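You operate a simulated robot arm through the tools that you are given. There is no shell and no other tool. Be economical: measure what you need, move in short steps, check, and stop when the job is done.

The job below is to be done with a simulated robot arm. You get a single attempt, and the scene is never put back.

TASK
Uncover the poultice, brush it off and seat the cramp in its holes.
Fine: lay the hessian roll on the banker; use the dust brush and put it back.

The check looks at the end state, three seconds after you hand in, the way a careful person would. Anything else that was tipped, shoved, dropped, spilled or broken makes it a failure.

THE ROBOT
A 7-joint arm with a two-finger parallel gripper, fixed in place. Base frame: the origin is at the foot of the arm, x ahead of it, y to its left, z up; the work surface is at about z = 820. Units: mm, rad, N and s.
With the tool pointing down near the work surface it reaches from about 240 to 680 mm from the base axis. Its first joint turns from -1.152 to 1.152 rad. Payload 2.4 kg.
The TCP is the grasp point between the finger pads, 30 mm short of the fingertips. In the tool frame z runs along the fingers and y along their closing line. The gripper opens to 94 mm. The fingers are 28 mm wide and 10 mm thick; the gripper's body (50 by 96 mm) begins 55 mm behind the TCP.
Orientation is that of the tool frame in the base frame, as a unit quaternion [w, x, y, z]. With the fingers straight down and closing along the base's y, the tool's x points along the base's -x, its y along +y and its z along -z.

THE INTERFACE
- The arm moves only by the tool servo_tool. Its argument "steps" is a list of rows, each a list of 6 numbers: the shift along the base's x, y, z in m, then the turn, a rotation vector about the base's x, y, z in rad. In form: [[dx, dy, dz, wx, wy, wz], ...]. A call has 1 to 10 rows; each row shifts and turns the commanded pose from where the row before left it. "grip" is the opening, from 0 (shut) to 1 (fully open), set as the call begins (left out, the last holds). Each row takes 0.2 s and may step no farther than 50 mm and 0.15 rad from the row before; otherwise, or with a gripper value out of range, the whole call is refused. A pose out of reach is approached as far as the arm can. The call stops where the force on the tool passes 40 N (or 10 N more than at its start, if that is more) or the arm is blocked; 0.2 s more then pass. Each finger travels about 153 mm/s and halts on what it meets, pressing with about 40 N; the grip force reading is that of the motor and also rises with nothing between the fingers. The clock runs only during rows and for 0.2 s after the last one: add rows that do not move to give the fingers time. It gives the time, the measured TCP pose, the force on the tool (base axes), the opening and the grip force at its end, in the units of the frame above (readings bear some noise), and new pictures: "views" is both (left out), scene, wrist or none.
- Cameras (640 x 400 px; columns grow to the right, rows downward): "scene" is fixed at [47.2, 476.3, 1460]; the picture's right is [-0.70, -0.72, 0.00], its down [-0.30, 0.29, -0.91] and it looks along [0.65, -0.63, -0.42] (base axes); focal length 290 px, centre (320, 200). "wrist" rides on the gripper at [76, 14, -102] in the tool frame; the picture's right is [-0.18, 0.98, 0.00], its down [-0.75, -0.14, -0.64] and it looks along [-0.63, -0.12, 0.77] (tool axes); focal length 243 px, centre (320, 200). There is no depth. A picture from a camera that has moved, and an enlarged one, comes with that camera's place and axes in the base frame and with its lens.
- inspect(camera, box): a new picture of the part [left, top, right, bottom] of that camera's present view, enlarged. It takes no simulated time.
- job_done(): hands the job in; it is judged then, once.

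Work in short steps. Places have to be worked out from the pictures, the camera data and where the tool is seen: move nearer, look again, correct. Check each grasp and each placing, and mend what went wrong. You have 120 turns and 170 pictures in all, those below and enlarged ones among them. Open the gripper and draw the arm clear of the work before you hand the job in, unless the task says otherwise; then end with one line.

The tools are called after ">>>" by a JSON object that holds its "op" and its "data". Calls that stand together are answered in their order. servo_tool: Moves the arm, as the interface text tells. Its arguments: {"type":"object","properties":{"steps":{"type":"array","items":{"type":"array","items":{"type":"number"}}},"grip":{"type":"number"},"views":{"type":"string","enum":["both","scene","wrist","none"]}},"required":["steps"]} The other tools are called the same way: inspect (camera, box) takes an enlarged picture of a part of a camera's view; job_done () hands the job in.

At the start:

```text
time_s: 0.0
tool_pos: [417.4, 8.9, 1260.5]
tool_rot: [0.0, 0.0, 1.0, 0.0]
wrist_force: [-0.4, -0.3, -0.2]
width: 93.8
finger_force: 0.0
```

scene: 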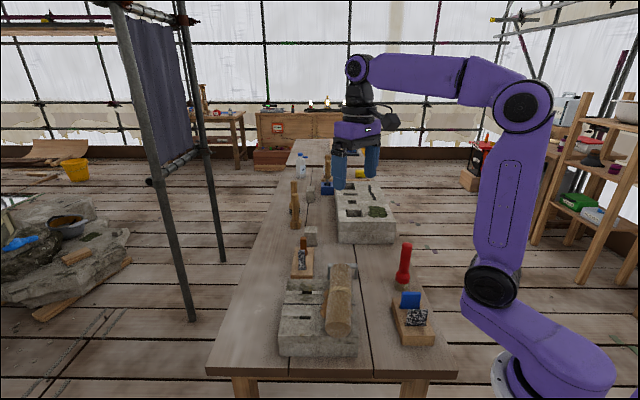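
wrist: 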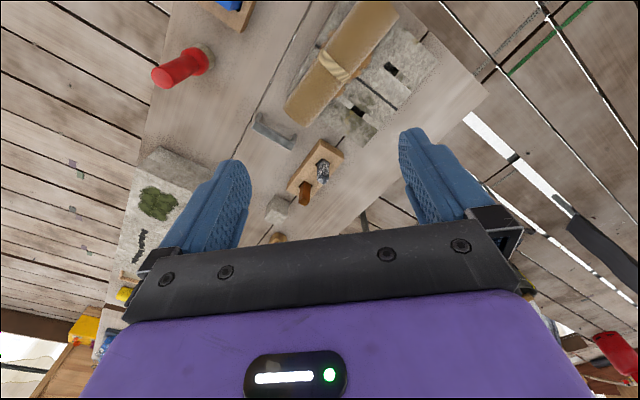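

The scene shows a stone block with a roll across it, a brush, and other items. I enlarge both views to identify them.

>>> {"op": "inspect", "data": {"camera": "scene", "box": [260, 220, 460, 370]}}

>>> {"op": "inspect", "data": {"camera": "scene", "box": [270, 140, 430, 250]}}

>>> {"op": "inspect", "data": {"camera": "wrist", "box": [120, 0, 500, 250]}}

```text
2.67 times, centred on (360, 295) of scene
camera zoom: at [47.2, 476.3, 1460.0], right [-0.7, -0.72, 0.0], down [-0.3, 0.29, -0.91], along [0.65, -0.63, -0.42], focal length 774 px, centre (213, -53)
```

zoom: 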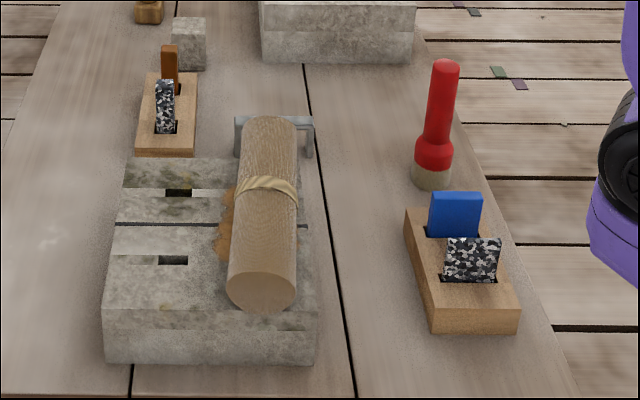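

```text
3.64 times, centred on (350, 195) of scene
camera zoom: at [47.2, 476.3, 1460.0], right [-0.7, -0.72, 0.0], down [-0.3, 0.29, -0.91], along [0.65, -0.63, -0.42], focal length 1055 px, centre (211, 218)
```

zoom: 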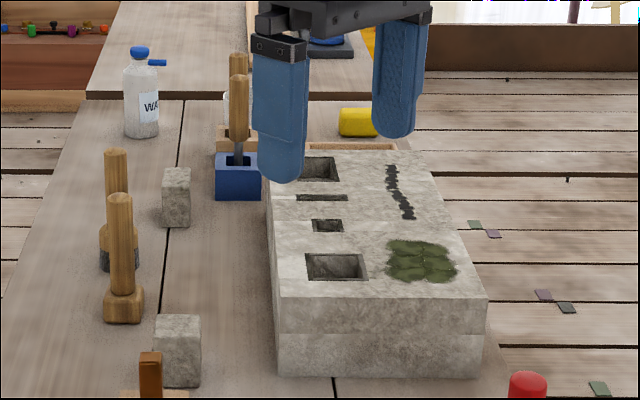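

```text
1.60 times, centred on (310, 125) of wrist
camera zoom: at [341.0, 23.4, 1361.6], right [0.18, 0.98, 0.0], down [0.75, -0.14, 0.64], along [0.63, -0.12, -0.77], focal length 388 px, centre (336, 320)
```

zoom: 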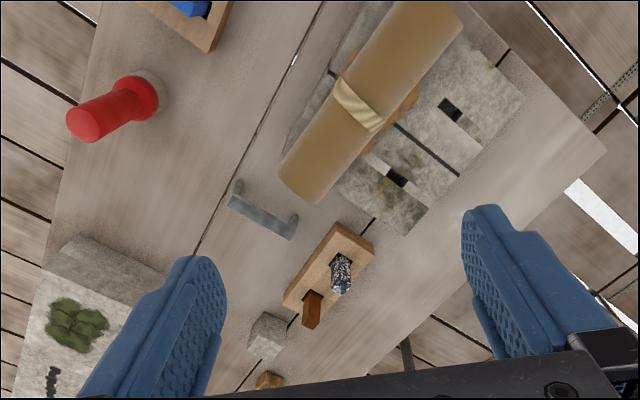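

The roll lies on a jointed stone at about (430, 90) with orange poultice under it. The cramp stands at about (560, -130) and the red brush at about (380, -208). I move the wrist camera closer over the stone.

>>> {"op": "servo_tool", "data": {"steps": [[-0.022, 0.015, -0.038, 0, 0, 0], [-0.022, 0.015, -0.038, 0, 0, 0], [-0.022, 0.015, -0.038, 0, 0, 0], [-0.022, 0.015, -0.038, 0, 0, 0]], "views": "wrist"}}

```text
time_s: 1.0
tool_pos: [327.9, 66.9, 1104.9]
tool_rot: [0.001, 0.0, 1.0, 0.0]
wrist_force: [0.6, -0.4, 0.3]
width: 94.2
finger_force: 0.0
camera wrist: at [251.4, 83.1, 1206.2], right [0.18, 0.98, 0.0], down [0.75, -0.14, 0.64], along [0.63, -0.12, -0.77], focal length 243 px, centre (320, 200)
```

wrist: 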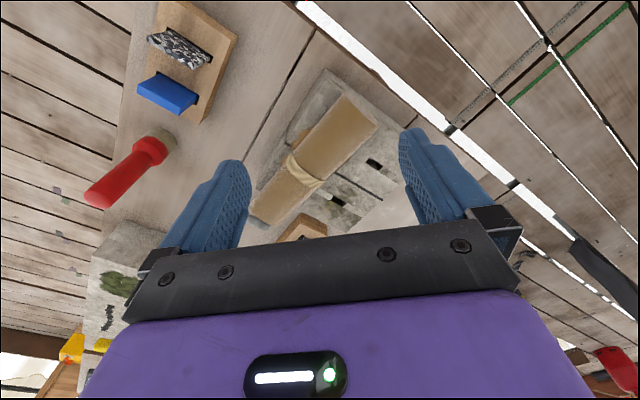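

>>> {"op": "inspect", "data": {"camera": "wrist", "box": [240, 60, 420, 240]}}

>>> {"op": "inspect", "data": {"camera": "wrist", "box": [70, 0, 250, 220]}}

>>> {"op": "inspect", "data": {"camera": "scene", "box": [270, 250, 366, 364]}}

```text
2.22 times, centred on (330, 150) of wrist
camera zoom: at [251.4, 83.1, 1206.2], right [0.18, 0.98, 0.0], down [0.75, -0.14, 0.64], along [0.63, -0.12, -0.77], focal length 539 px, centre (298, 311)
```

zoom: 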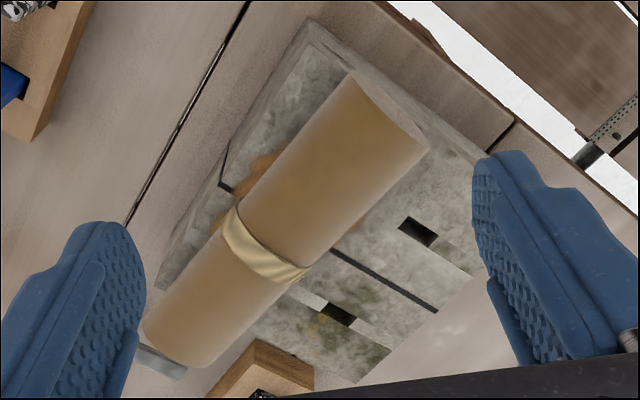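

```text
1.82 times, centred on (160, 110) of wrist
camera zoom: at [251.4, 83.1, 1206.2], right [0.18, 0.98, 0.0], down [0.75, -0.14, 0.64], along [0.63, -0.12, -0.77], focal length 441 px, centre (611, 364)
```

zoom: 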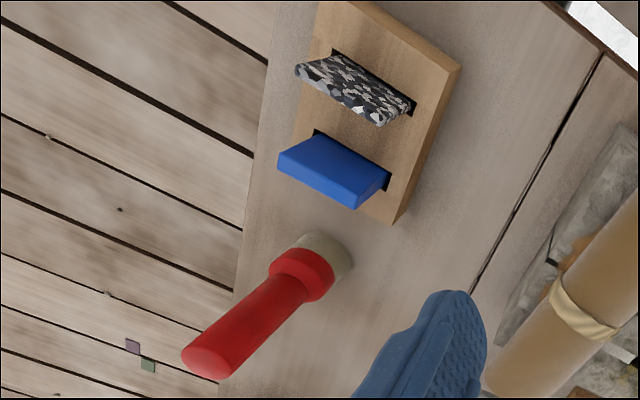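

```text
3.51 times, centred on (318, 307) of scene
camera zoom: at [47.2, 476.3, 1460.0], right [-0.7, -0.72, 0.0], down [-0.3, 0.29, -0.91], along [0.65, -0.63, -0.42], focal length 1018 px, centre (327, -175)
```

zoom: 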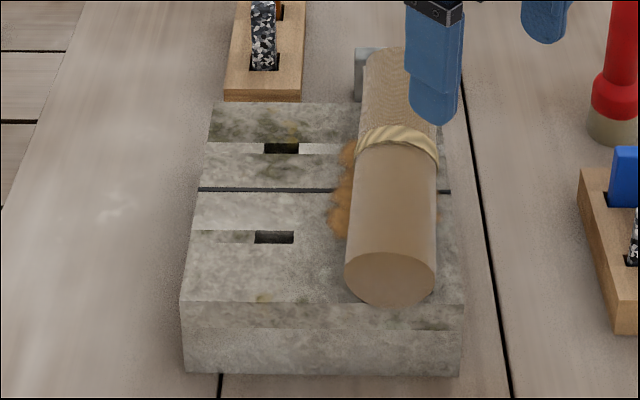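

The roll's axis runs from about (360, 116) to (490, -40), diameter about 56, resting on a stone top near z=892. I turn the gripper so it closes across the roll and hover above its middle.

>>> {"op": "servo_tool", "data": {"steps": [[0.016, -0.005, -0.005, 0, 0, -0.145], [0.016, -0.005, -0.005, 0, 0, -0.145], [0.016, -0.005, -0.005, 0, 0, -0.145], [0.016, -0.005, -0.005, 0, 0, -0.145], [0.016, -0.005, -0.005, 0, 0, -0.145], [0.016, -0.005, -0.005, 0, 0, -0.145]]}}

```text
time_s: 2.4
tool_pos: [427.0, 39.9, 1077.7]
tool_rot: [0.0, 0.422, 0.907, 0.0]
wrist_force: [-0.4, -0.5, 0.2]
width: 94.1
finger_force: 0.1
camera wrist: at [388.1, 108.7, 1179.4], right [0.87, 0.49, 0.0], down [0.38, -0.67, 0.64], along [0.32, -0.56, -0.77], focal length 243 px, centre (320, 200)
```

scene: 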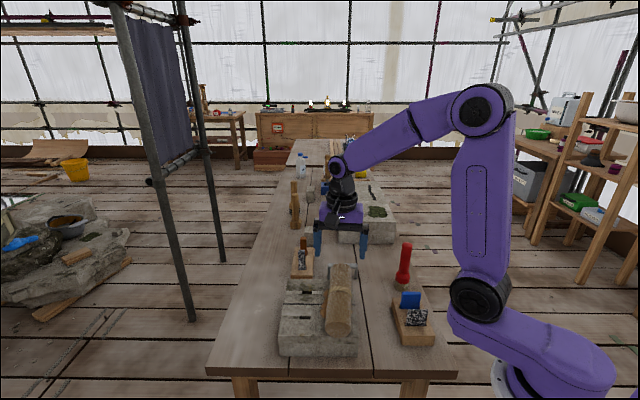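
wrist: 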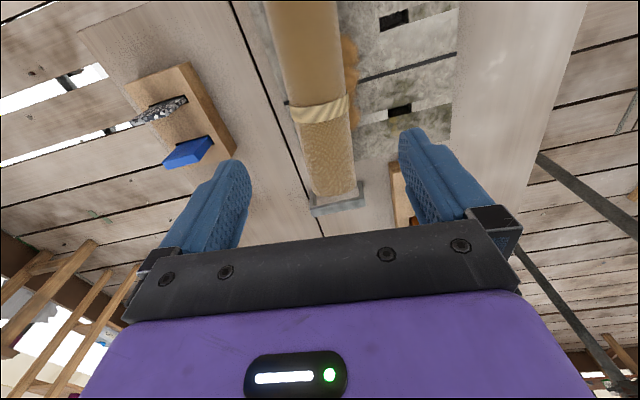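

The band reads as (430, 38), axis about -48°, right below the gripper. I descend to TCP z about 928 and look.

>>> {"op": "servo_tool", "data": {"steps": [[0.001, -0.001, -0.04, 0, 0, 0.03], [0.0, 0, -0.04, 0, 0, 0], [0, 0, -0.04, 0, 0, 0], [0, 0, -0.0285, 0, 0, 0]]}}

```text
time_s: 3.4
tool_pos: [427.8, 39.4, 929.3]
tool_rot: [0.0, 0.408, 0.913, 0.0]
wrist_force: [-0.6, -0.3, 0.1]
width: 93.9
finger_force: 0.0
camera wrist: at [386.0, 106.6, 1029.8], right [0.85, 0.52, 0.0], down [0.4, -0.66, 0.64], along [0.33, -0.55, -0.77], focal length 243 px, centre (320, 200)
```

scene: 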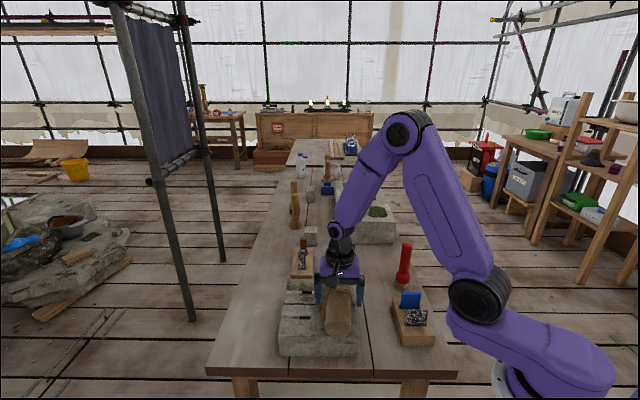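
wrist: 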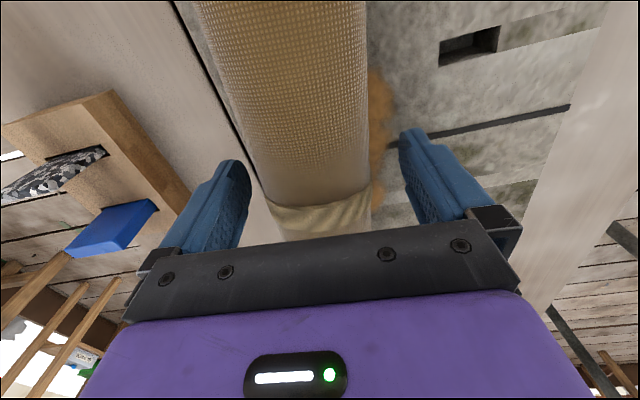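

Roll sits between the fingers, slightly clear of the poultice. I close and lift gently.

>>> {"op": "servo_tool", "data": {"grip": 0.3, "steps": [[0, 0, 0, 0, 0, 0], [0, 0, 0, 0, 0, 0], [0, 0, 0, 0, 0, 0]], "views": "none"}}

>>> {"op": "servo_tool", "data": {"steps": [[0, 0, 0.02, 0, 0, 0], [0, 0, 0.03, 0, 0, 0], [0, 0, 0.03, 0, 0, 0], [0, 0, 0, 0, 0, 0]]}}

```text
time_s: 4.2
tool_pos: [427.4, 40.0, 928.9]
tool_rot: [0.0, 0.408, 0.913, 0.0]
wrist_force: [0.3, -0.5, -0.1]
width: 60.6
finger_force: 40.7
```

```text
time_s: 5.2
tool_pos: [427.8, 37.2, 1008.3]
tool_rot: [0.0, 0.408, 0.913, 0.001]
wrist_force: [-0.2, -0.4, -3.5]
width: 60.2
finger_force: 40.2
camera wrist: at [387.2, 104.1, 1109.8], right [0.85, 0.52, 0.0], down [0.4, -0.66, 0.64], along [0.33, -0.55, -0.77], focal length 243 px, centre (320, 200)
```

scene: 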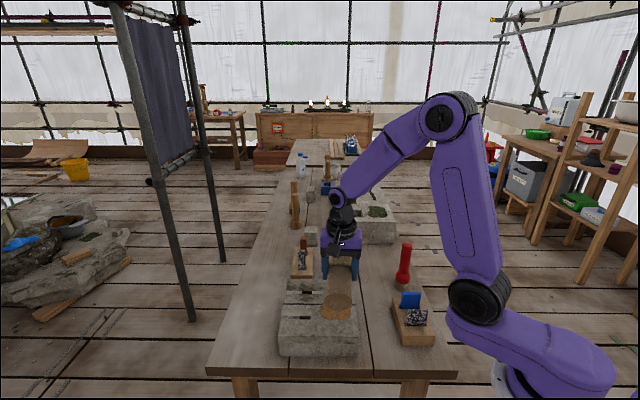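
wrist: 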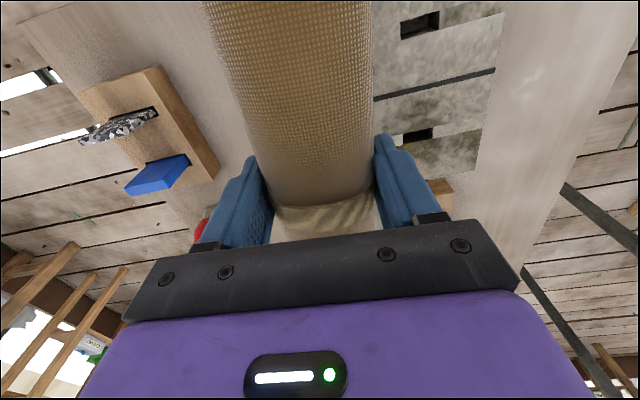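

The roll is held and lifted (TCP was 37 above its bottom). I carry it over the free strip between the stone and the pad block, centre about (368, -42), and check before lowering.

>>> {"op": "servo_tool", "data": {"steps": [[-0.02, -0.026, 0, 0, 0, 0], [-0.02, -0.026, 0, 0, 0, 0], [-0.02, -0.026, 0, 0, 0, 0], [0, 0, -0.03, 0, 0, 0], [0, 0, -0.02, 0, 0, 0]]}}

>>> {"op": "inspect", "data": {"camera": "scene", "box": [260, 220, 460, 390]}}

```text
time_s: 6.4
tool_pos: [367.5, -40.1, 958.8]
tool_rot: [0.0, 0.408, 0.913, 0.0]
wrist_force: [0.3, 0.8, -2.9]
width: 60.4
finger_force: 40.0
camera wrist: at [325.3, 27.2, 1061.2], right [0.85, 0.52, 0.0], down [0.4, -0.66, 0.64], along [0.33, -0.55, -0.77], focal length 243 px, centre (320, 200)
```

scene: 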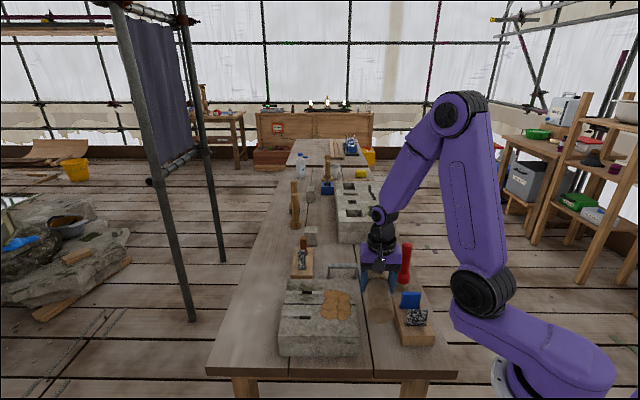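
wrist: 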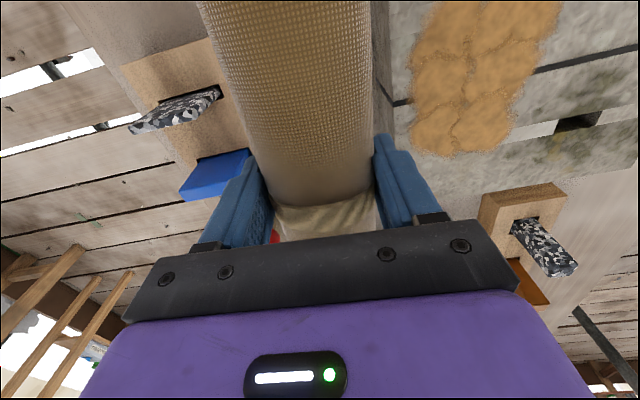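

```text
2.35 times, centred on (360, 305) of scene
camera zoom: at [47.3, 476.3, 1460.0], right [-0.7, -0.72, 0.0], down [-0.3, 0.29, -0.91], along [0.65, -0.63, -0.42], focal length 683 px, centre (226, -47)
```

zoom: 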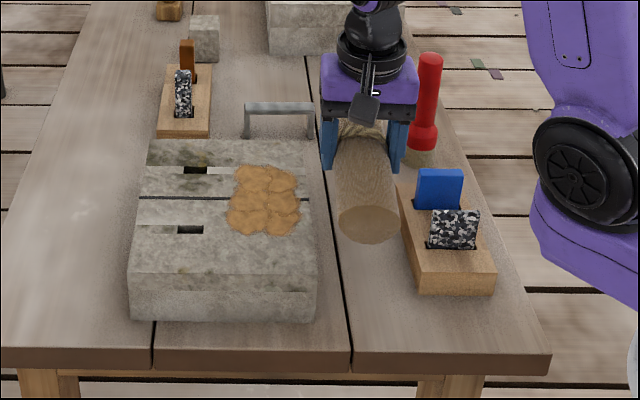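

Clearances on both sides look right, and the whole poultice is exposed. I lower the roll to the bench.

>>> {"op": "servo_tool", "data": {"steps": [[0, 0, -0.04, 0, 0, 0], [0, 0, -0.035, 0, 0, 0], [0, 0, -0.018, 0, 0, 0], [0, 0, -0.006, 0, 0, 0]]}}

>>> {"op": "inspect", "data": {"camera": "scene", "box": [260, 220, 460, 390]}}

```text
time_s: 7.4
tool_pos: [367.4, -42.3, 860.2]
tool_rot: [0.001, 0.407, 0.913, 0.0]
wrist_force: [-0.3, 1.4, -2.5]
width: 60.0
finger_force: 39.9
camera wrist: at [326.0, 25.8, 961.7], right [0.85, 0.52, 0.0], down [0.4, -0.66, 0.64], along [0.33, -0.55, -0.77], focal length 243 px, centre (320, 200)
```

scene: 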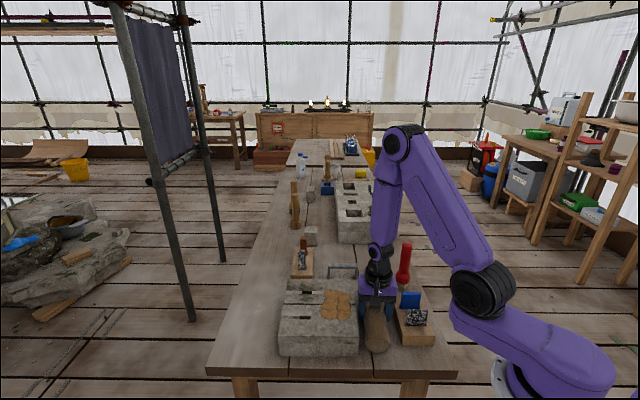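
wrist: 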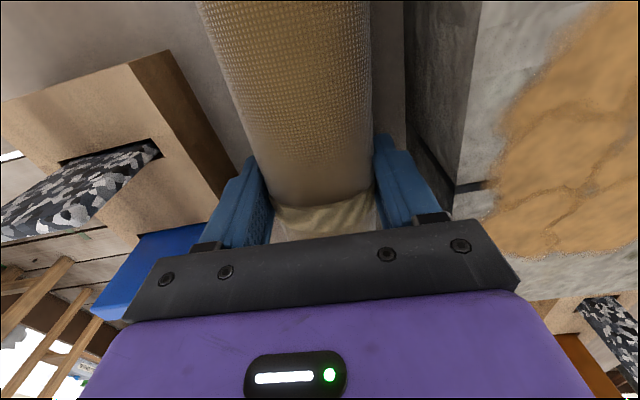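

```text
2.35 times, centred on (360, 305) of scene
camera zoom: at [47.3, 476.3, 1460.0], right [-0.7, -0.72, 0.0], down [-0.3, 0.29, -0.91], along [0.65, -0.63, -0.42], focal length 683 px, centre (226, -47)
```

zoom: 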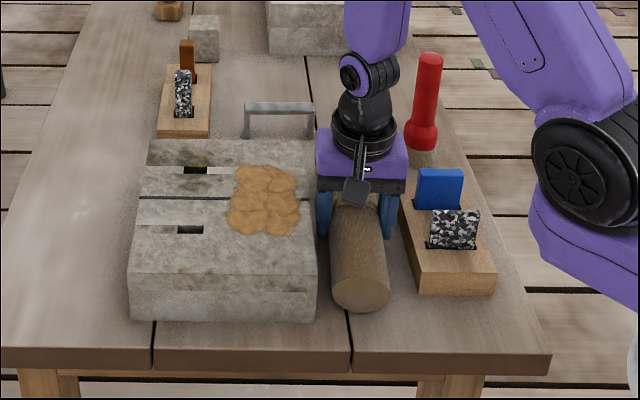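

Still carrying weight. I lower a few mm to touch.

>>> {"op": "servo_tool", "data": {"steps": [[0, 0, -0.002, 0, 0, 0], [0, 0, -0.001, 0, 0, 0], [0, 0, 0, 0, 0, 0]], "views": "none"}}

```text
time_s: 8.2
tool_pos: [367.4, -42.0, 856.8]
tool_rot: [0.0, 0.409, 0.912, 0.0]
wrist_force: [-3.3, 0.8, 7.3]
width: 60.1
finger_force: 40.2
stopped in row 3: the force on the tool passed its limit (the readings are from after the stop); the commanded pose is now the measured one
```

The roll is in contact. I open just enough to release.

>>> {"op": "servo_tool", "data": {"grip": 0.74, "steps": [[0, 0, 0, 0, 0, 0], [0, 0, 0, 0, 0, 0], [0, 0, 0, 0, 0, 0]], "views": "wrist"}}

```text
time_s: 9.0
tool_pos: [367.7, -42.0, 858.6]
tool_rot: [0.001, 0.409, 0.913, 0.0]
wrist_force: [-0.1, 0.2, 0.0]
width: 69.7
finger_force: 0.1
camera wrist: at [326.5, 25.9, 959.3], right [0.86, 0.52, 0.0], down [0.4, -0.66, 0.64], along [0.33, -0.55, -0.77], focal length 243 px, centre (320, 200)
```

wrist: 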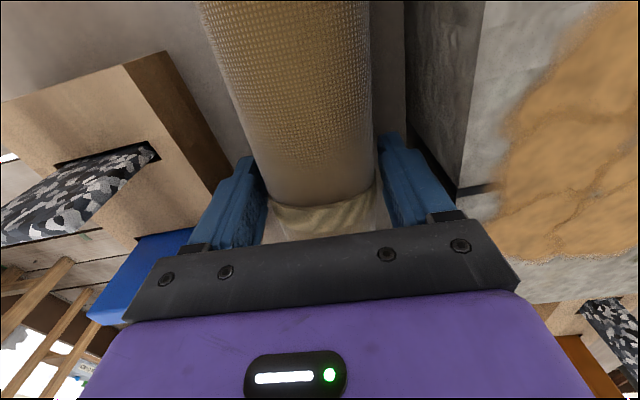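

The roll lies still, released. I rise straight up.

>>> {"op": "servo_tool", "data": {"steps": [[0, 0, 0.03, 0, 0, 0], [0, 0, 0.045, 0, 0, 0], [0, 0, 0.05, 0, 0, 0], [0, 0, 0.05, 0, 0, 0], [0, 0, 0.05, 0, 0, 0]]}}

>>> {"op": "inspect", "data": {"camera": "scene", "box": [260, 220, 460, 390]}}

>>> {"op": "inspect", "data": {"camera": "wrist", "box": [340, 0, 600, 200]}}

```text
time_s: 10.2
tool_pos: [363.9, -40.8, 1081.5]
tool_rot: [0.0, 0.409, 0.913, 0.0]
wrist_force: [0.1, 0.6, 0.8]
width: 69.6
finger_force: 0.1
camera wrist: at [322.9, 25.9, 1182.8], right [0.86, 0.52, 0.0], down [0.4, -0.66, 0.64], along [0.33, -0.55, -0.77], focal length 243 px, centre (320, 200)
```

scene: 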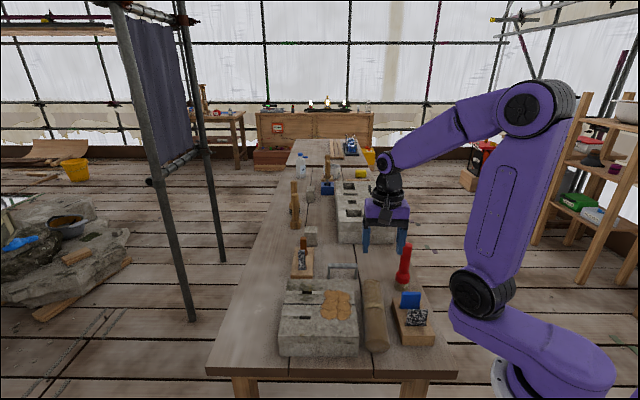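
wrist: 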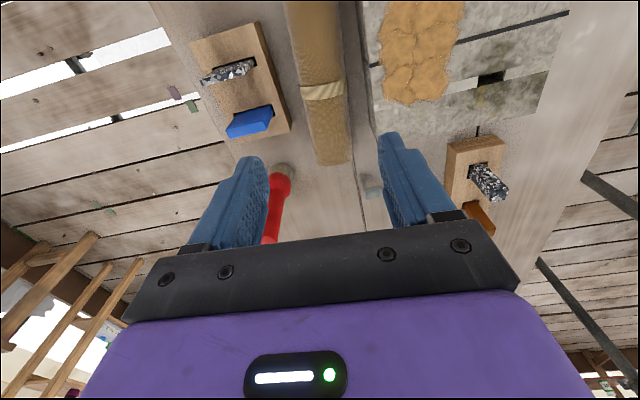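

```text
2.35 times, centred on (360, 305) of scene
camera zoom: at [47.2, 476.3, 1460.0], right [-0.7, -0.72, 0.0], down [-0.3, 0.29, -0.91], along [0.65, -0.63, -0.42], focal length 683 px, centre (226, -47)
```

zoom: 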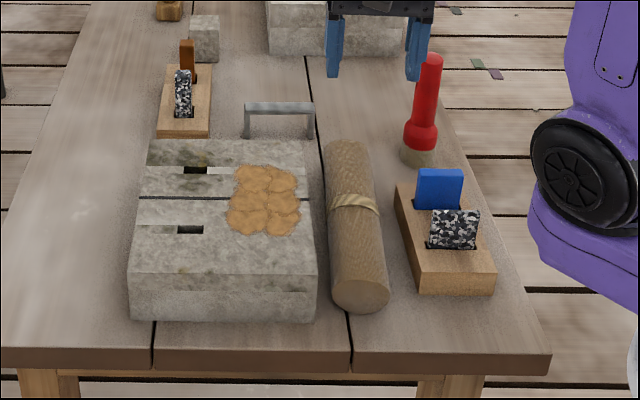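

```text
2.00 times, centred on (470, 100) of wrist
camera zoom: at [322.9, 25.9, 1182.8], right [0.86, 0.52, 0.0], down [0.4, -0.66, 0.64], along [0.33, -0.55, -0.77], focal length 485 px, centre (20, 400)
```

zoom: 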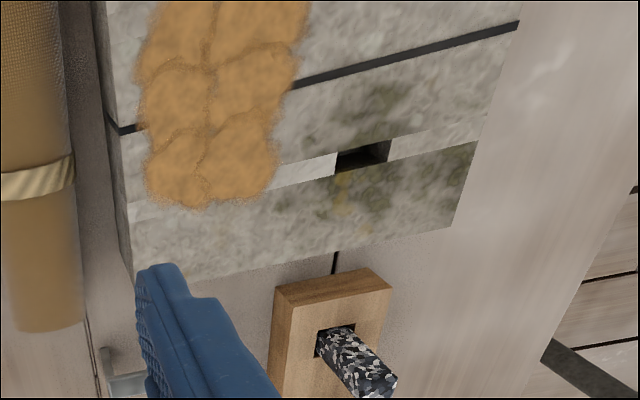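

Brush estimate: upright at about (381, -204), top z about 984. I move above it with the gripper open.

>>> {"op": "servo_tool", "data": {"grip": 1, "steps": [[0.004, -0.041, 0, 0, 0, 0], [0.004, -0.041, 0, 0, 0, 0], [0.004, -0.041, 0, 0, 0, 0], [0.005, -0.04, 0, 0, 0, 0], [0, 0, 0, 0, 0, 0]]}}

>>> {"op": "inspect", "data": {"camera": "scene", "box": [340, 190, 440, 300]}}

```text
time_s: 11.4
tool_pos: [385.9, -208.0, 1083.2]
tool_rot: [0.001, 0.408, 0.913, 0.001]
wrist_force: [-0.1, 0.0, 0.1]
width: 93.9
finger_force: 0.1
camera wrist: at [344.9, -140.2, 1184.7], right [0.86, 0.52, 0.0], down [0.4, -0.66, 0.64], along [0.33, -0.55, -0.77], focal length 243 px, centre (320, 200)
```

scene: 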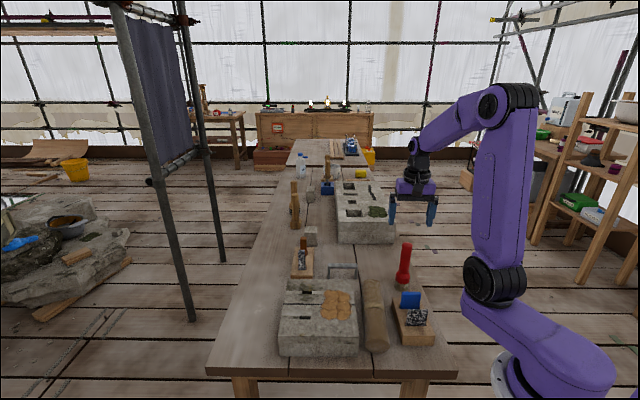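
wrist: 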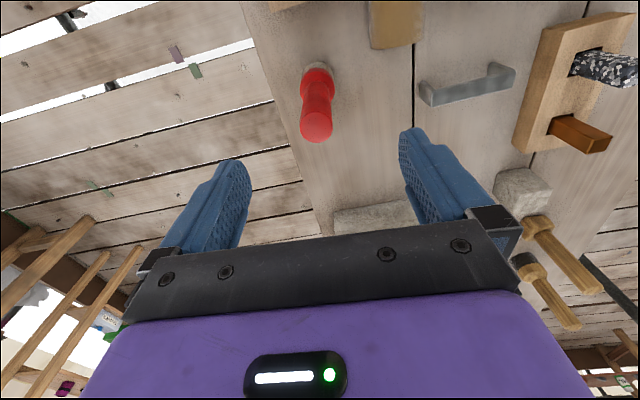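

```text
3.64 times, centred on (390, 245) of scene
camera zoom: at [47.2, 476.3, 1460.0], right [-0.7, -0.72, 0.0], down [-0.3, 0.29, -0.91], along [0.65, -0.63, -0.42], focal length 1055 px, centre (66, 36)
```

zoom: 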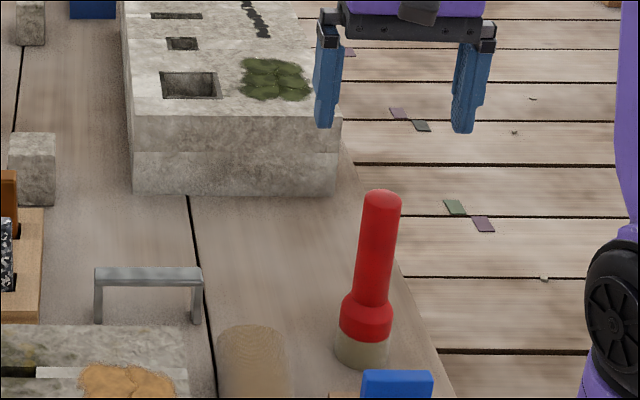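

Wrist and scene put the brush around (386, -214). I shift there and descend partly to check.

>>> {"op": "servo_tool", "data": {"steps": [[0, -0.006, -0.04, 0, 0, 0], [0, 0, -0.025, 0, 0, 0], [0, 0, 0, 0, 0, 0]]}}

>>> {"op": "inspect", "data": {"camera": "scene", "box": [340, 190, 440, 300]}}

```text
time_s: 12.2
tool_pos: [383.3, -211.7, 1019.0]
tool_rot: [0.001, 0.408, 0.913, 0.001]
wrist_force: [0.6, 0.6, 0.1]
width: 94.0
finger_force: 0.0
camera wrist: at [341.4, -144.2, 1119.7], right [0.86, 0.52, 0.0], down [0.4, -0.66, 0.64], along [0.33, -0.55, -0.77], focal length 243 px, centre (320, 200)
```

scene: 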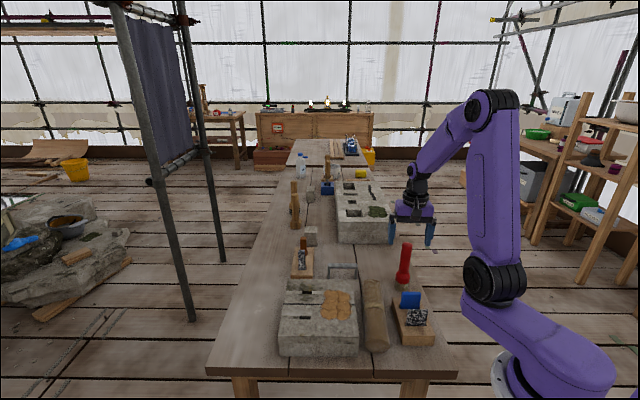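
wrist: 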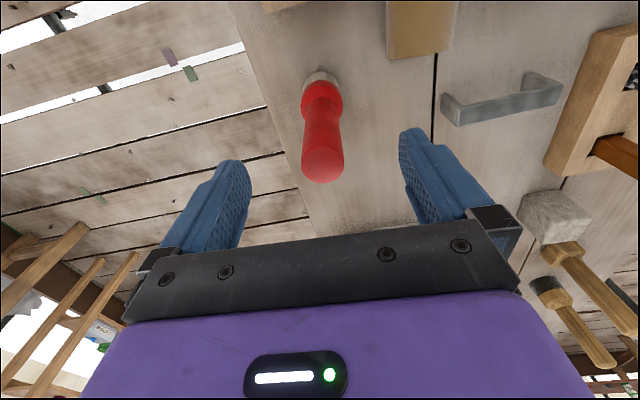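

```text
3.64 times, centred on (390, 245) of scene
camera zoom: at [47.2, 476.3, 1460.0], right [-0.7, -0.72, 0.0], down [-0.3, 0.29, -0.91], along [0.65, -0.63, -0.42], focal length 1055 px, centre (66, 36)
```

zoom: 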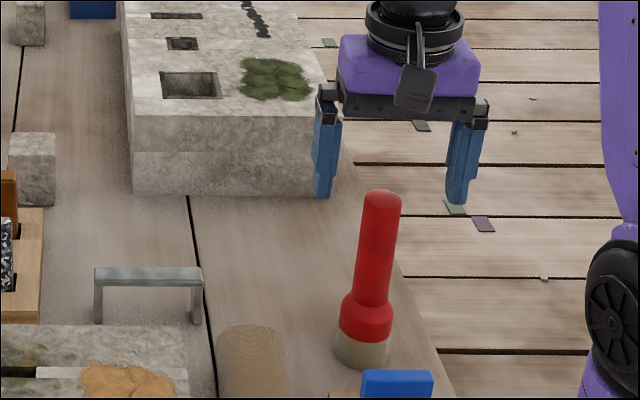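

Both views now agree on brush at about (386, -217). I shift slightly and descend to grasp the handle at TCP z about 937.

>>> {"op": "servo_tool", "data": {"steps": [[0.003, -0.005, -0.005, 0, 0, 0], [0, 0, -0.04, 0, 0, 0], [0, 0, -0.037, 0, 0, 0], [0, 0, 0, 0, 0, 0]], "views": "wrist"}}

>>> {"op": "inspect", "data": {"camera": "scene", "box": [340, 190, 440, 300]}}

```text
time_s: 13.2
tool_pos: [388.0, -215.4, 934.3]
tool_rot: [0.001, 0.409, 0.913, 0.0]
wrist_force: [0.4, 0.8, 0.2]
width: 94.2
finger_force: 0.2
camera wrist: at [347.5, -147.8, 1035.1], right [0.86, 0.52, 0.0], down [0.4, -0.66, 0.64], along [0.33, -0.55, -0.77], focal length 243 px, centre (320, 200)
```

wrist: 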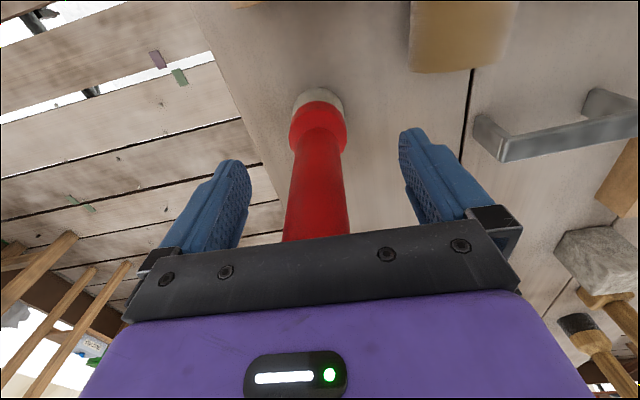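

```text
3.64 times, centred on (390, 245) of scene
camera zoom: at [47.2, 476.3, 1460.0], right [-0.7, -0.72, 0.0], down [-0.3, 0.29, -0.91], along [0.65, -0.63, -0.42], focal length 1055 px, centre (66, 36)
```

zoom: 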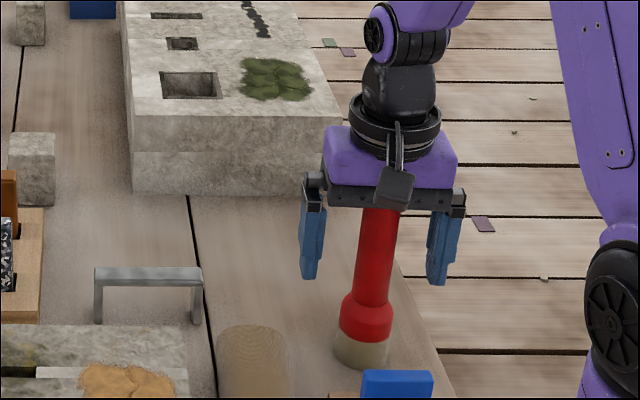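

The handle is between the fingers, about 3 mm off centre; I correct and close.

>>> {"op": "servo_tool", "data": {"steps": [[-0.0025, -0.002, 0, 0, 0, 0], [0, 0, 0, 0, 0, 0]], "views": "none"}}

>>> {"op": "servo_tool", "data": {"grip": 0.1, "steps": [[0, 0, 0, 0, 0, 0], [0, 0, 0, 0, 0, 0], [0, 0, 0, 0, 0, 0], [0, 0, 0, 0, 0, 0]], "views": "none"}}

```text
time_s: 13.8
tool_pos: [385.6, -217.8, 934.6]
tool_rot: [0.001, 0.409, 0.913, 0.001]
wrist_force: [-0.3, -0.2, -0.8]
width: 94.0
finger_force: 0.2
```

```text
time_s: 14.8
tool_pos: [385.9, -216.9, 934.9]
tool_rot: [0.002, 0.409, 0.912, 0.0]
wrist_force: [0.4, 0.0, 0.1]
width: 29.3
finger_force: 40.3
```

Brush gripped (29 mm). I lift it and carry it above the poultice's near right corner, (378, 60).

>>> {"op": "servo_tool", "data": {"steps": [[0, 0, 0.03, 0, 0, 0], [0, 0, 0.05, 0, 0, 0], [0, 0, 0.05, 0, 0, 0], [0, 0.046, 0, 0, 0, 0], [0, 0.046, 0, 0, 0, 0], [0, 0.046, 0, 0, 0, 0], [0, 0.046, 0, 0, 0, 0], [-0.004, 0.046, 0, 0, 0, 0], [-0.004, 0.047, 0, 0, 0, 0], [0, 0, 0, 0, 0, 0]]}}

>>> {"op": "inspect", "data": {"camera": "scene", "box": [260, 220, 460, 390]}}

```text
time_s: 17.0
tool_pos: [381.0, 61.0, 1068.9]
tool_rot: [0.001, 0.41, 0.912, 0.0]
wrist_force: [0.5, -1.1, -0.8]
width: 29.2
finger_force: 40.0
camera wrist: at [340.2, 129.1, 1169.5], right [0.86, 0.52, 0.0], down [0.4, -0.66, 0.64], along [0.33, -0.55, -0.77], focal length 243 px, centre (320, 200)
```

scene: 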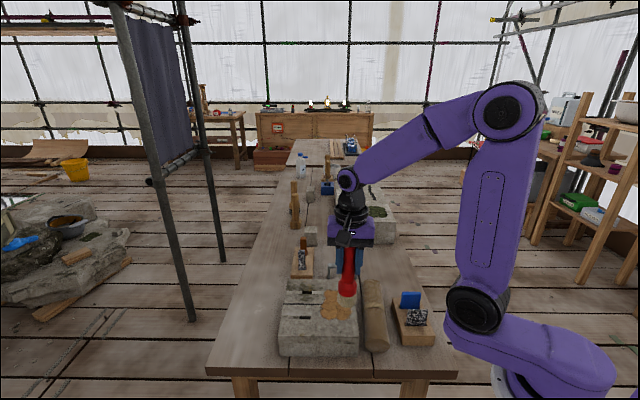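
wrist: 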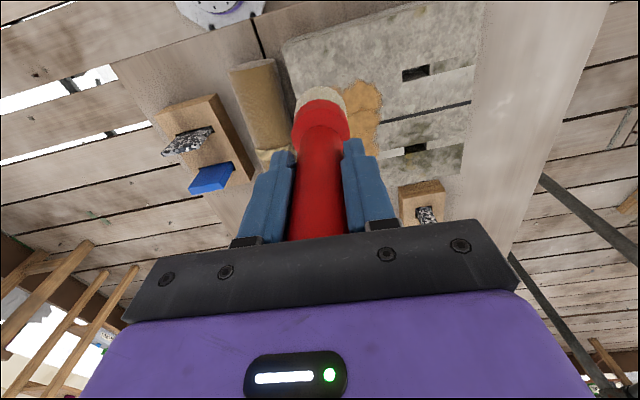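

```text
2.35 times, centred on (360, 305) of scene
camera zoom: at [47.2, 476.3, 1460.0], right [-0.7, -0.72, 0.0], down [-0.3, 0.29, -0.91], along [0.65, -0.63, -0.42], focal length 683 px, centre (226, -47)
```

zoom: 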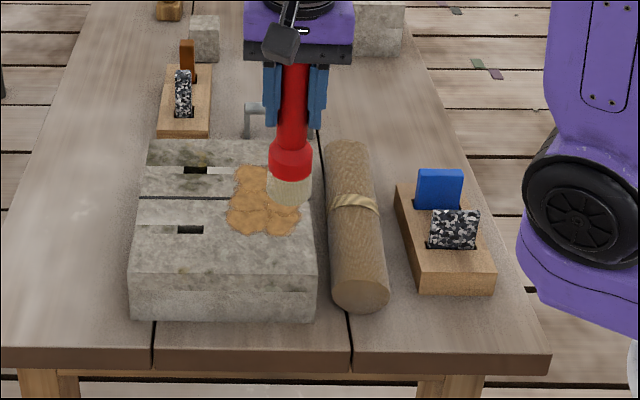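

The brush hovers over the poultice at about z=954. I lower it to just above the stone and then feel for contact.

>>> {"op": "servo_tool", "data": {"steps": [[-0.002, 0, -0.03, 0, 0, 0], [0, 0, -0.02, 0, 0, 0], [0, 0, -0.006, 0, 0, 0], [0, 0, -0.003, 0, 0, 0], [0, 0, -0.003, 0, 0, 0], [0, 0, 0, 0, 0, 0]], "views": "none"}}

```text
time_s: 18.4
tool_pos: [375.2, 60.0, 1005.3]
tool_rot: [0.002, 0.409, 0.913, 0.001]
wrist_force: [-3.2, -4.2, 33.0]
width: 29.7
finger_force: 40.2
```

Contact with 33 N at z=1005. I ease off by 2 mm and make the first strokes along c.

>>> {"op": "servo_tool", "data": {"steps": [[0, 0, 0.003, 0, 0, 0], [0.015, 0.015, 0, 0, 0, 0], [0.015, 0.015, 0, 0, 0, 0], [0.015, 0.015, 0, 0, 0, 0], [0.0, 0.0, 0, 0, 0, 0]]}}

>>> {"op": "inspect", "data": {"camera": "scene", "box": [260, 220, 460, 390]}}

```text
time_s: 19.6
tool_pos: [421.3, 107.7, 1007.2]
tool_rot: [0.0, 0.41, 0.912, 0.0]
wrist_force: [0.3, -0.4, -0.4]
width: 29.3
finger_force: 39.8
camera wrist: at [380.4, 173.8, 1107.9], right [0.86, 0.52, 0.0], down [0.4, -0.66, 0.64], along [0.33, -0.55, -0.77], focal length 243 px, centre (320, 200)
```

scene: 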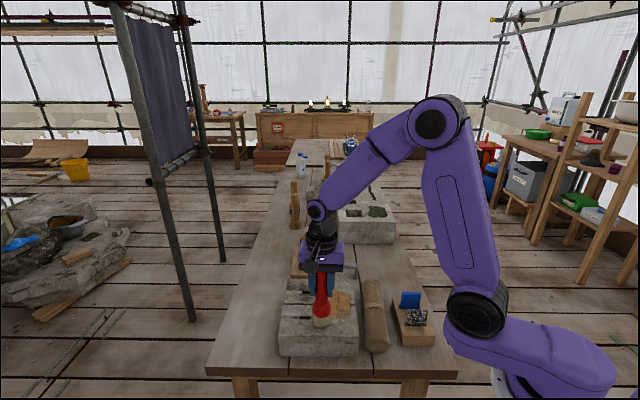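
wrist: 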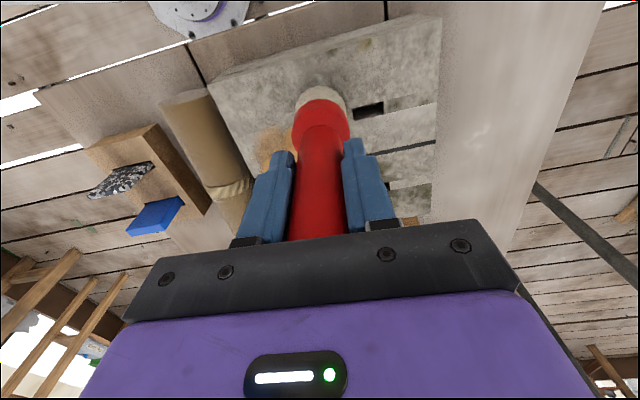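

```text
2.35 times, centred on (360, 305) of scene
camera zoom: at [47.2, 476.3, 1460.0], right [-0.7, -0.72, 0.0], down [-0.3, 0.29, -0.91], along [0.65, -0.63, -0.42], focal length 683 px, centre (226, -47)
```

zoom: 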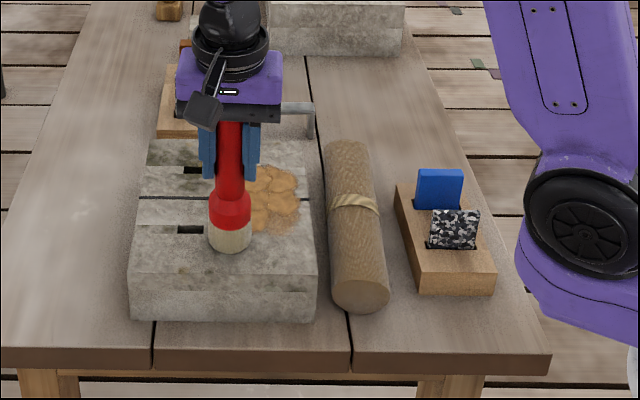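

The near strip is coming away. I continue boustrophedon strokes farther along, 1 mm lower.

>>> {"op": "servo_tool", "data": {"steps": [[0.014, -0.014, -0.001, 0, 0, 0], [-0.016, -0.016, 0, 0, 0, 0], [-0.016, -0.016, 0, 0, 0, 0], [-0.016, -0.016, 0, 0, 0, 0], [0.014, -0.014, 0, 0, 0, 0], [0.016, 0.016, 0, 0, 0, 0], [0.016, 0.016, 0, 0, 0, 0], [0.016, 0.016, 0, 0, 0, 0]], "views": "none"}}

>>> {"op": "servo_tool", "data": {"steps": [[0.014, -0.014, 0, 0, 0, 0], [-0.016, -0.016, 0, 0, 0, 0], [-0.016, -0.016, 0, 0, 0, 0], [-0.016, -0.016, 0, 0, 0, 0], [0.014, -0.014, 0, 0, 0, 0], [0.016, 0.016, 0, 0, 0, 0], [0.016, 0.016, 0, 0, 0, 0], [0.016, 0.016, 0, 0, 0, 0]]}}

>>> {"op": "inspect", "data": {"camera": "scene", "box": [260, 220, 460, 390]}}

```text
time_s: 21.4
tool_pos: [447.8, 77.2, 1005.8]
tool_rot: [0.0, 0.409, 0.913, 0.0]
wrist_force: [-0.5, -0.6, -1.6]
width: 29.4
finger_force: 40.5
```

```text
time_s: 23.2
tool_pos: [476.4, 49.8, 1004.0]
tool_rot: [0.001, 0.408, 0.913, 0.001]
wrist_force: [-0.2, -0.1, -0.5]
width: 29.2
finger_force: 40.3
camera wrist: at [435.3, 117.5, 1106.2], right [0.86, 0.52, 0.0], down [0.4, -0.66, 0.64], along [0.33, -0.55, -0.77], focal length 243 px, centre (320, 200)
```

scene: 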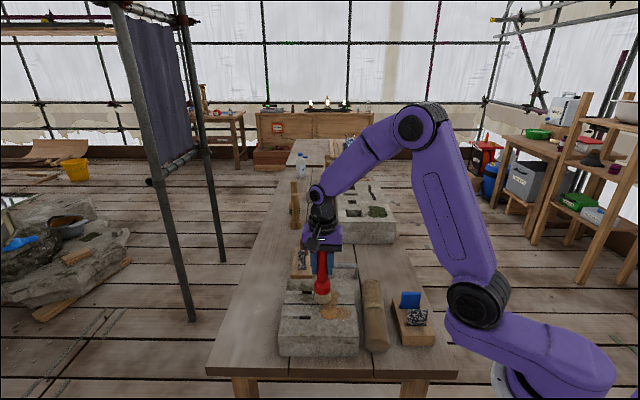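
wrist: 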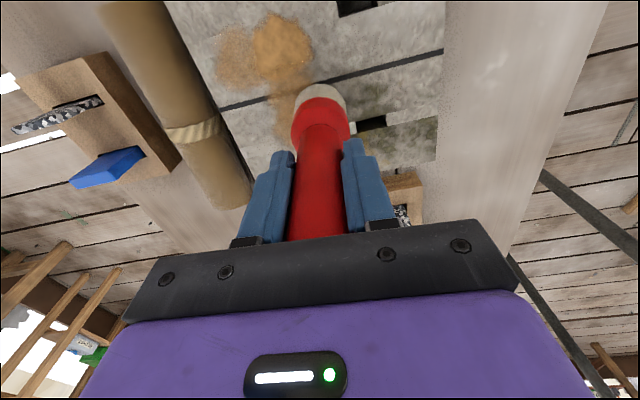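

```text
2.35 times, centred on (360, 305) of scene
camera zoom: at [47.3, 476.3, 1460.0], right [-0.7, -0.72, 0.0], down [-0.3, 0.29, -0.91], along [0.65, -0.63, -0.42], focal length 683 px, centre (226, -47)
```

zoom: 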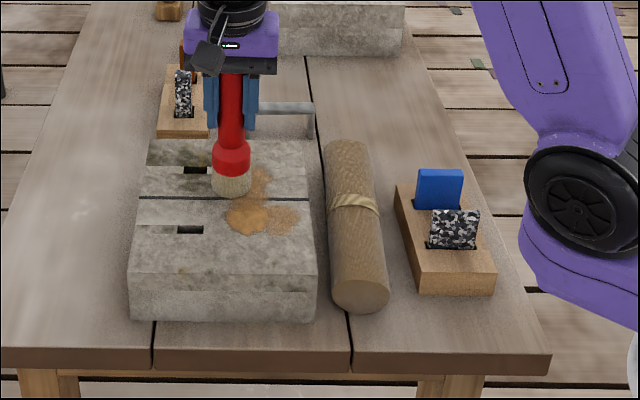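

Three patches remain: (452, 33), (421, 82) and (393, 57). I brush each with short strokes.

>>> {"op": "servo_tool", "data": {"steps": [[-0.012, -0.009, -0.001, 0, 0, 0], [-0.012, -0.009, 0, 0, 0, 0], [-0.01, -0.01, 0, 0, 0, 0], [0.015, 0.015, 0, 0, 0, 0], [-0.015, -0.015, 0, 0, 0, 0], [0.01, 0.01, 0, 0, 0, 0], [-0.01, 0.02, 0, 0, 0, 0], [-0.012, 0.02, 0, 0, 0, 0]], "views": "none"}}

>>> {"op": "servo_tool", "data": {"steps": [[-0.009, 0.01, 0, 0, 0, 0], [0.012, 0.012, 0, 0, 0, 0], [-0.016, -0.016, 0, 0, 0, 0], [-0.016, -0.016, 0, 0, 0, 0], [-0.008, -0.008, 0, 0, 0, 0], [0.016, 0.016, 0, 0, 0, 0], [-0.016, -0.016, 0, 0, 0, 0], [0.016, 0.016, 0, 0, 0, 0], [0.016, 0.016, 0, 0, 0, 0], [0, 0, 0.05, 0, 0, 0]]}}

>>> {"op": "inspect", "data": {"camera": "scene", "box": [260, 220, 460, 390]}}

```text
time_s: 25.0
tool_pos: [430.4, 70.1, 1003.9]
tool_rot: [0.002, 0.409, 0.912, 0.0]
wrist_force: [0.2, -0.7, 2.3]
width: 29.1
finger_force: 39.9
```

```text
time_s: 27.2
tool_pos: [424.1, 83.3, 1053.7]
tool_rot: [0.0, 0.409, 0.913, -0.001]
wrist_force: [0.0, 0.8, -1.3]
width: 29.2
finger_force: 40.1
camera wrist: at [383.3, 149.8, 1155.6], right [0.86, 0.52, 0.0], down [0.4, -0.66, 0.64], along [0.33, -0.55, -0.77], focal length 243 px, centre (320, 200)
```

scene: 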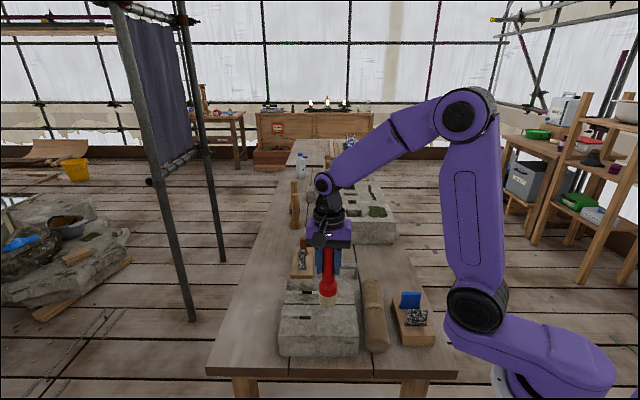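
wrist: 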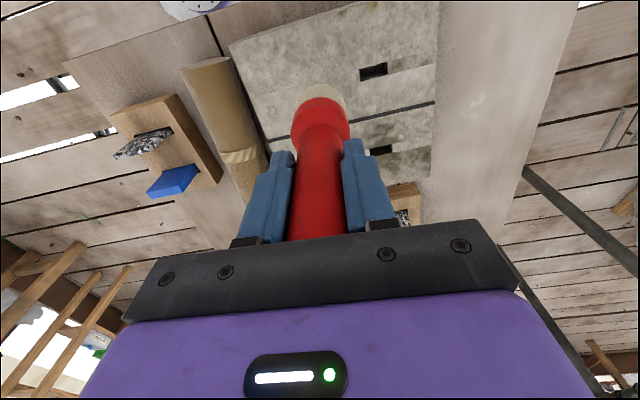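

```text
2.35 times, centred on (360, 305) of scene
camera zoom: at [47.2, 476.3, 1460.0], right [-0.7, -0.72, 0.0], down [-0.3, 0.29, -0.91], along [0.65, -0.63, -0.42], focal length 683 px, centre (226, -47)
```

zoom: 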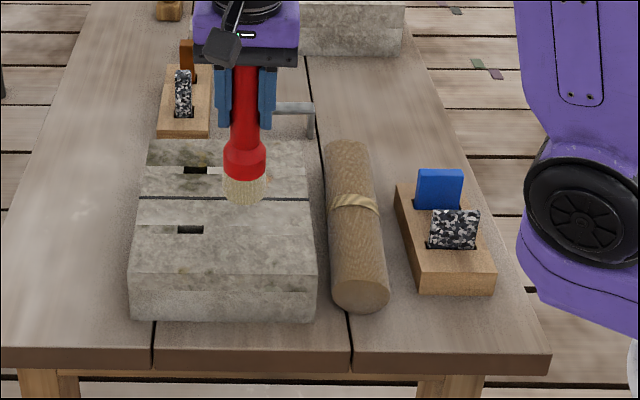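

The poultice seems gone. I carry the brush back over its place and check the stone then.

>>> {"op": "servo_tool", "data": {"steps": [[0, 0, 0.026, 0, 0, 0], [-0.004, -0.045, 0, 0, 0, 0], [-0.004, -0.045, 0, 0, 0, 0], [-0.006, -0.045, 0, 0, 0, 0], [-0.006, -0.045, 0, 0, 0, 0], [-0.006, -0.045, 0, 0, 0, 0], [-0.006, -0.045, 0, 0, 0, 0], [-0.006, -0.03, 0, 0, 0, 0], [0, 0, 0, 0, 0, 0]]}}

>>> {"op": "inspect", "data": {"camera": "scene", "box": [270, 260, 370, 364]}}

>>> {"op": "inspect", "data": {"camera": "scene", "box": [340, 190, 440, 300]}}

```text
time_s: 29.2
tool_pos: [388.3, -216.3, 1081.9]
tool_rot: [0.0, 0.409, 0.912, 0.001]
wrist_force: [0.1, 0.0, -1.7]
width: 29.4
finger_force: 40.1
camera wrist: at [347.0, -150.5, 1183.0], right [0.86, 0.52, 0.0], down [0.4, -0.66, 0.64], along [0.33, -0.55, -0.77], focal length 243 px, centre (320, 200)
```

scene: 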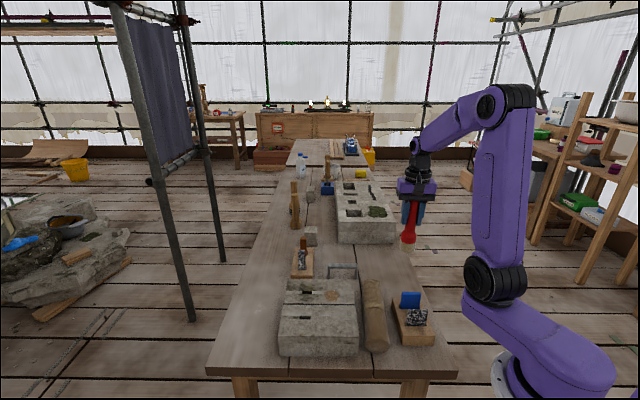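
wrist: 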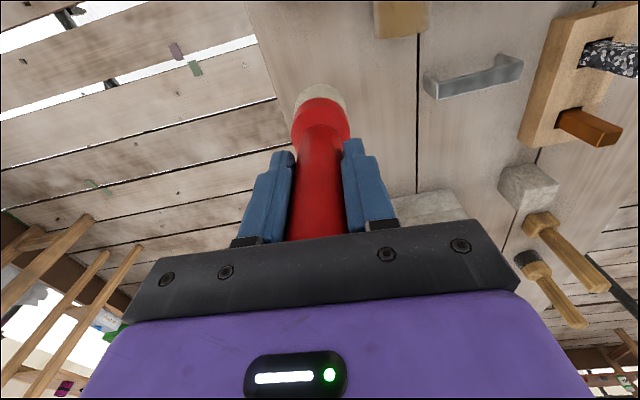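

```text
3.85 times, centred on (320, 312) of scene
camera zoom: at [47.3, 476.2, 1460.0], right [-0.7, -0.72, 0.0], down [-0.3, 0.29, -0.91], along [0.65, -0.63, -0.42], focal length 1116 px, centre (320, -231)
```

zoom: 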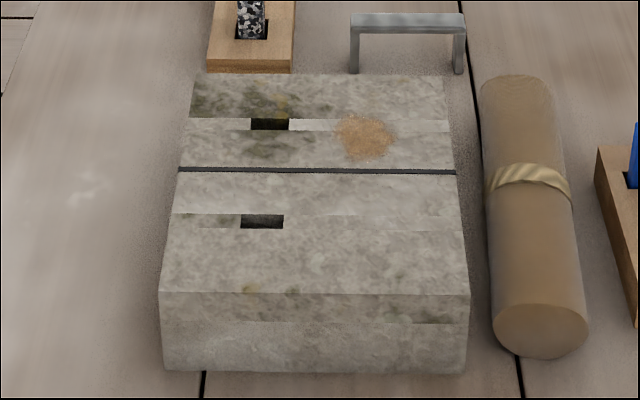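

```text
3.64 times, centred on (390, 245) of scene
camera zoom: at [47.3, 476.2, 1460.0], right [-0.7, -0.72, 0.0], down [-0.3, 0.29, -0.91], along [0.65, -0.63, -0.42], focal length 1055 px, centre (66, 36)
```

zoom: 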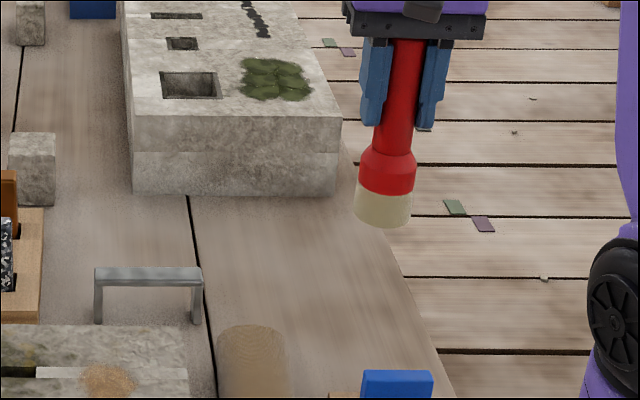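

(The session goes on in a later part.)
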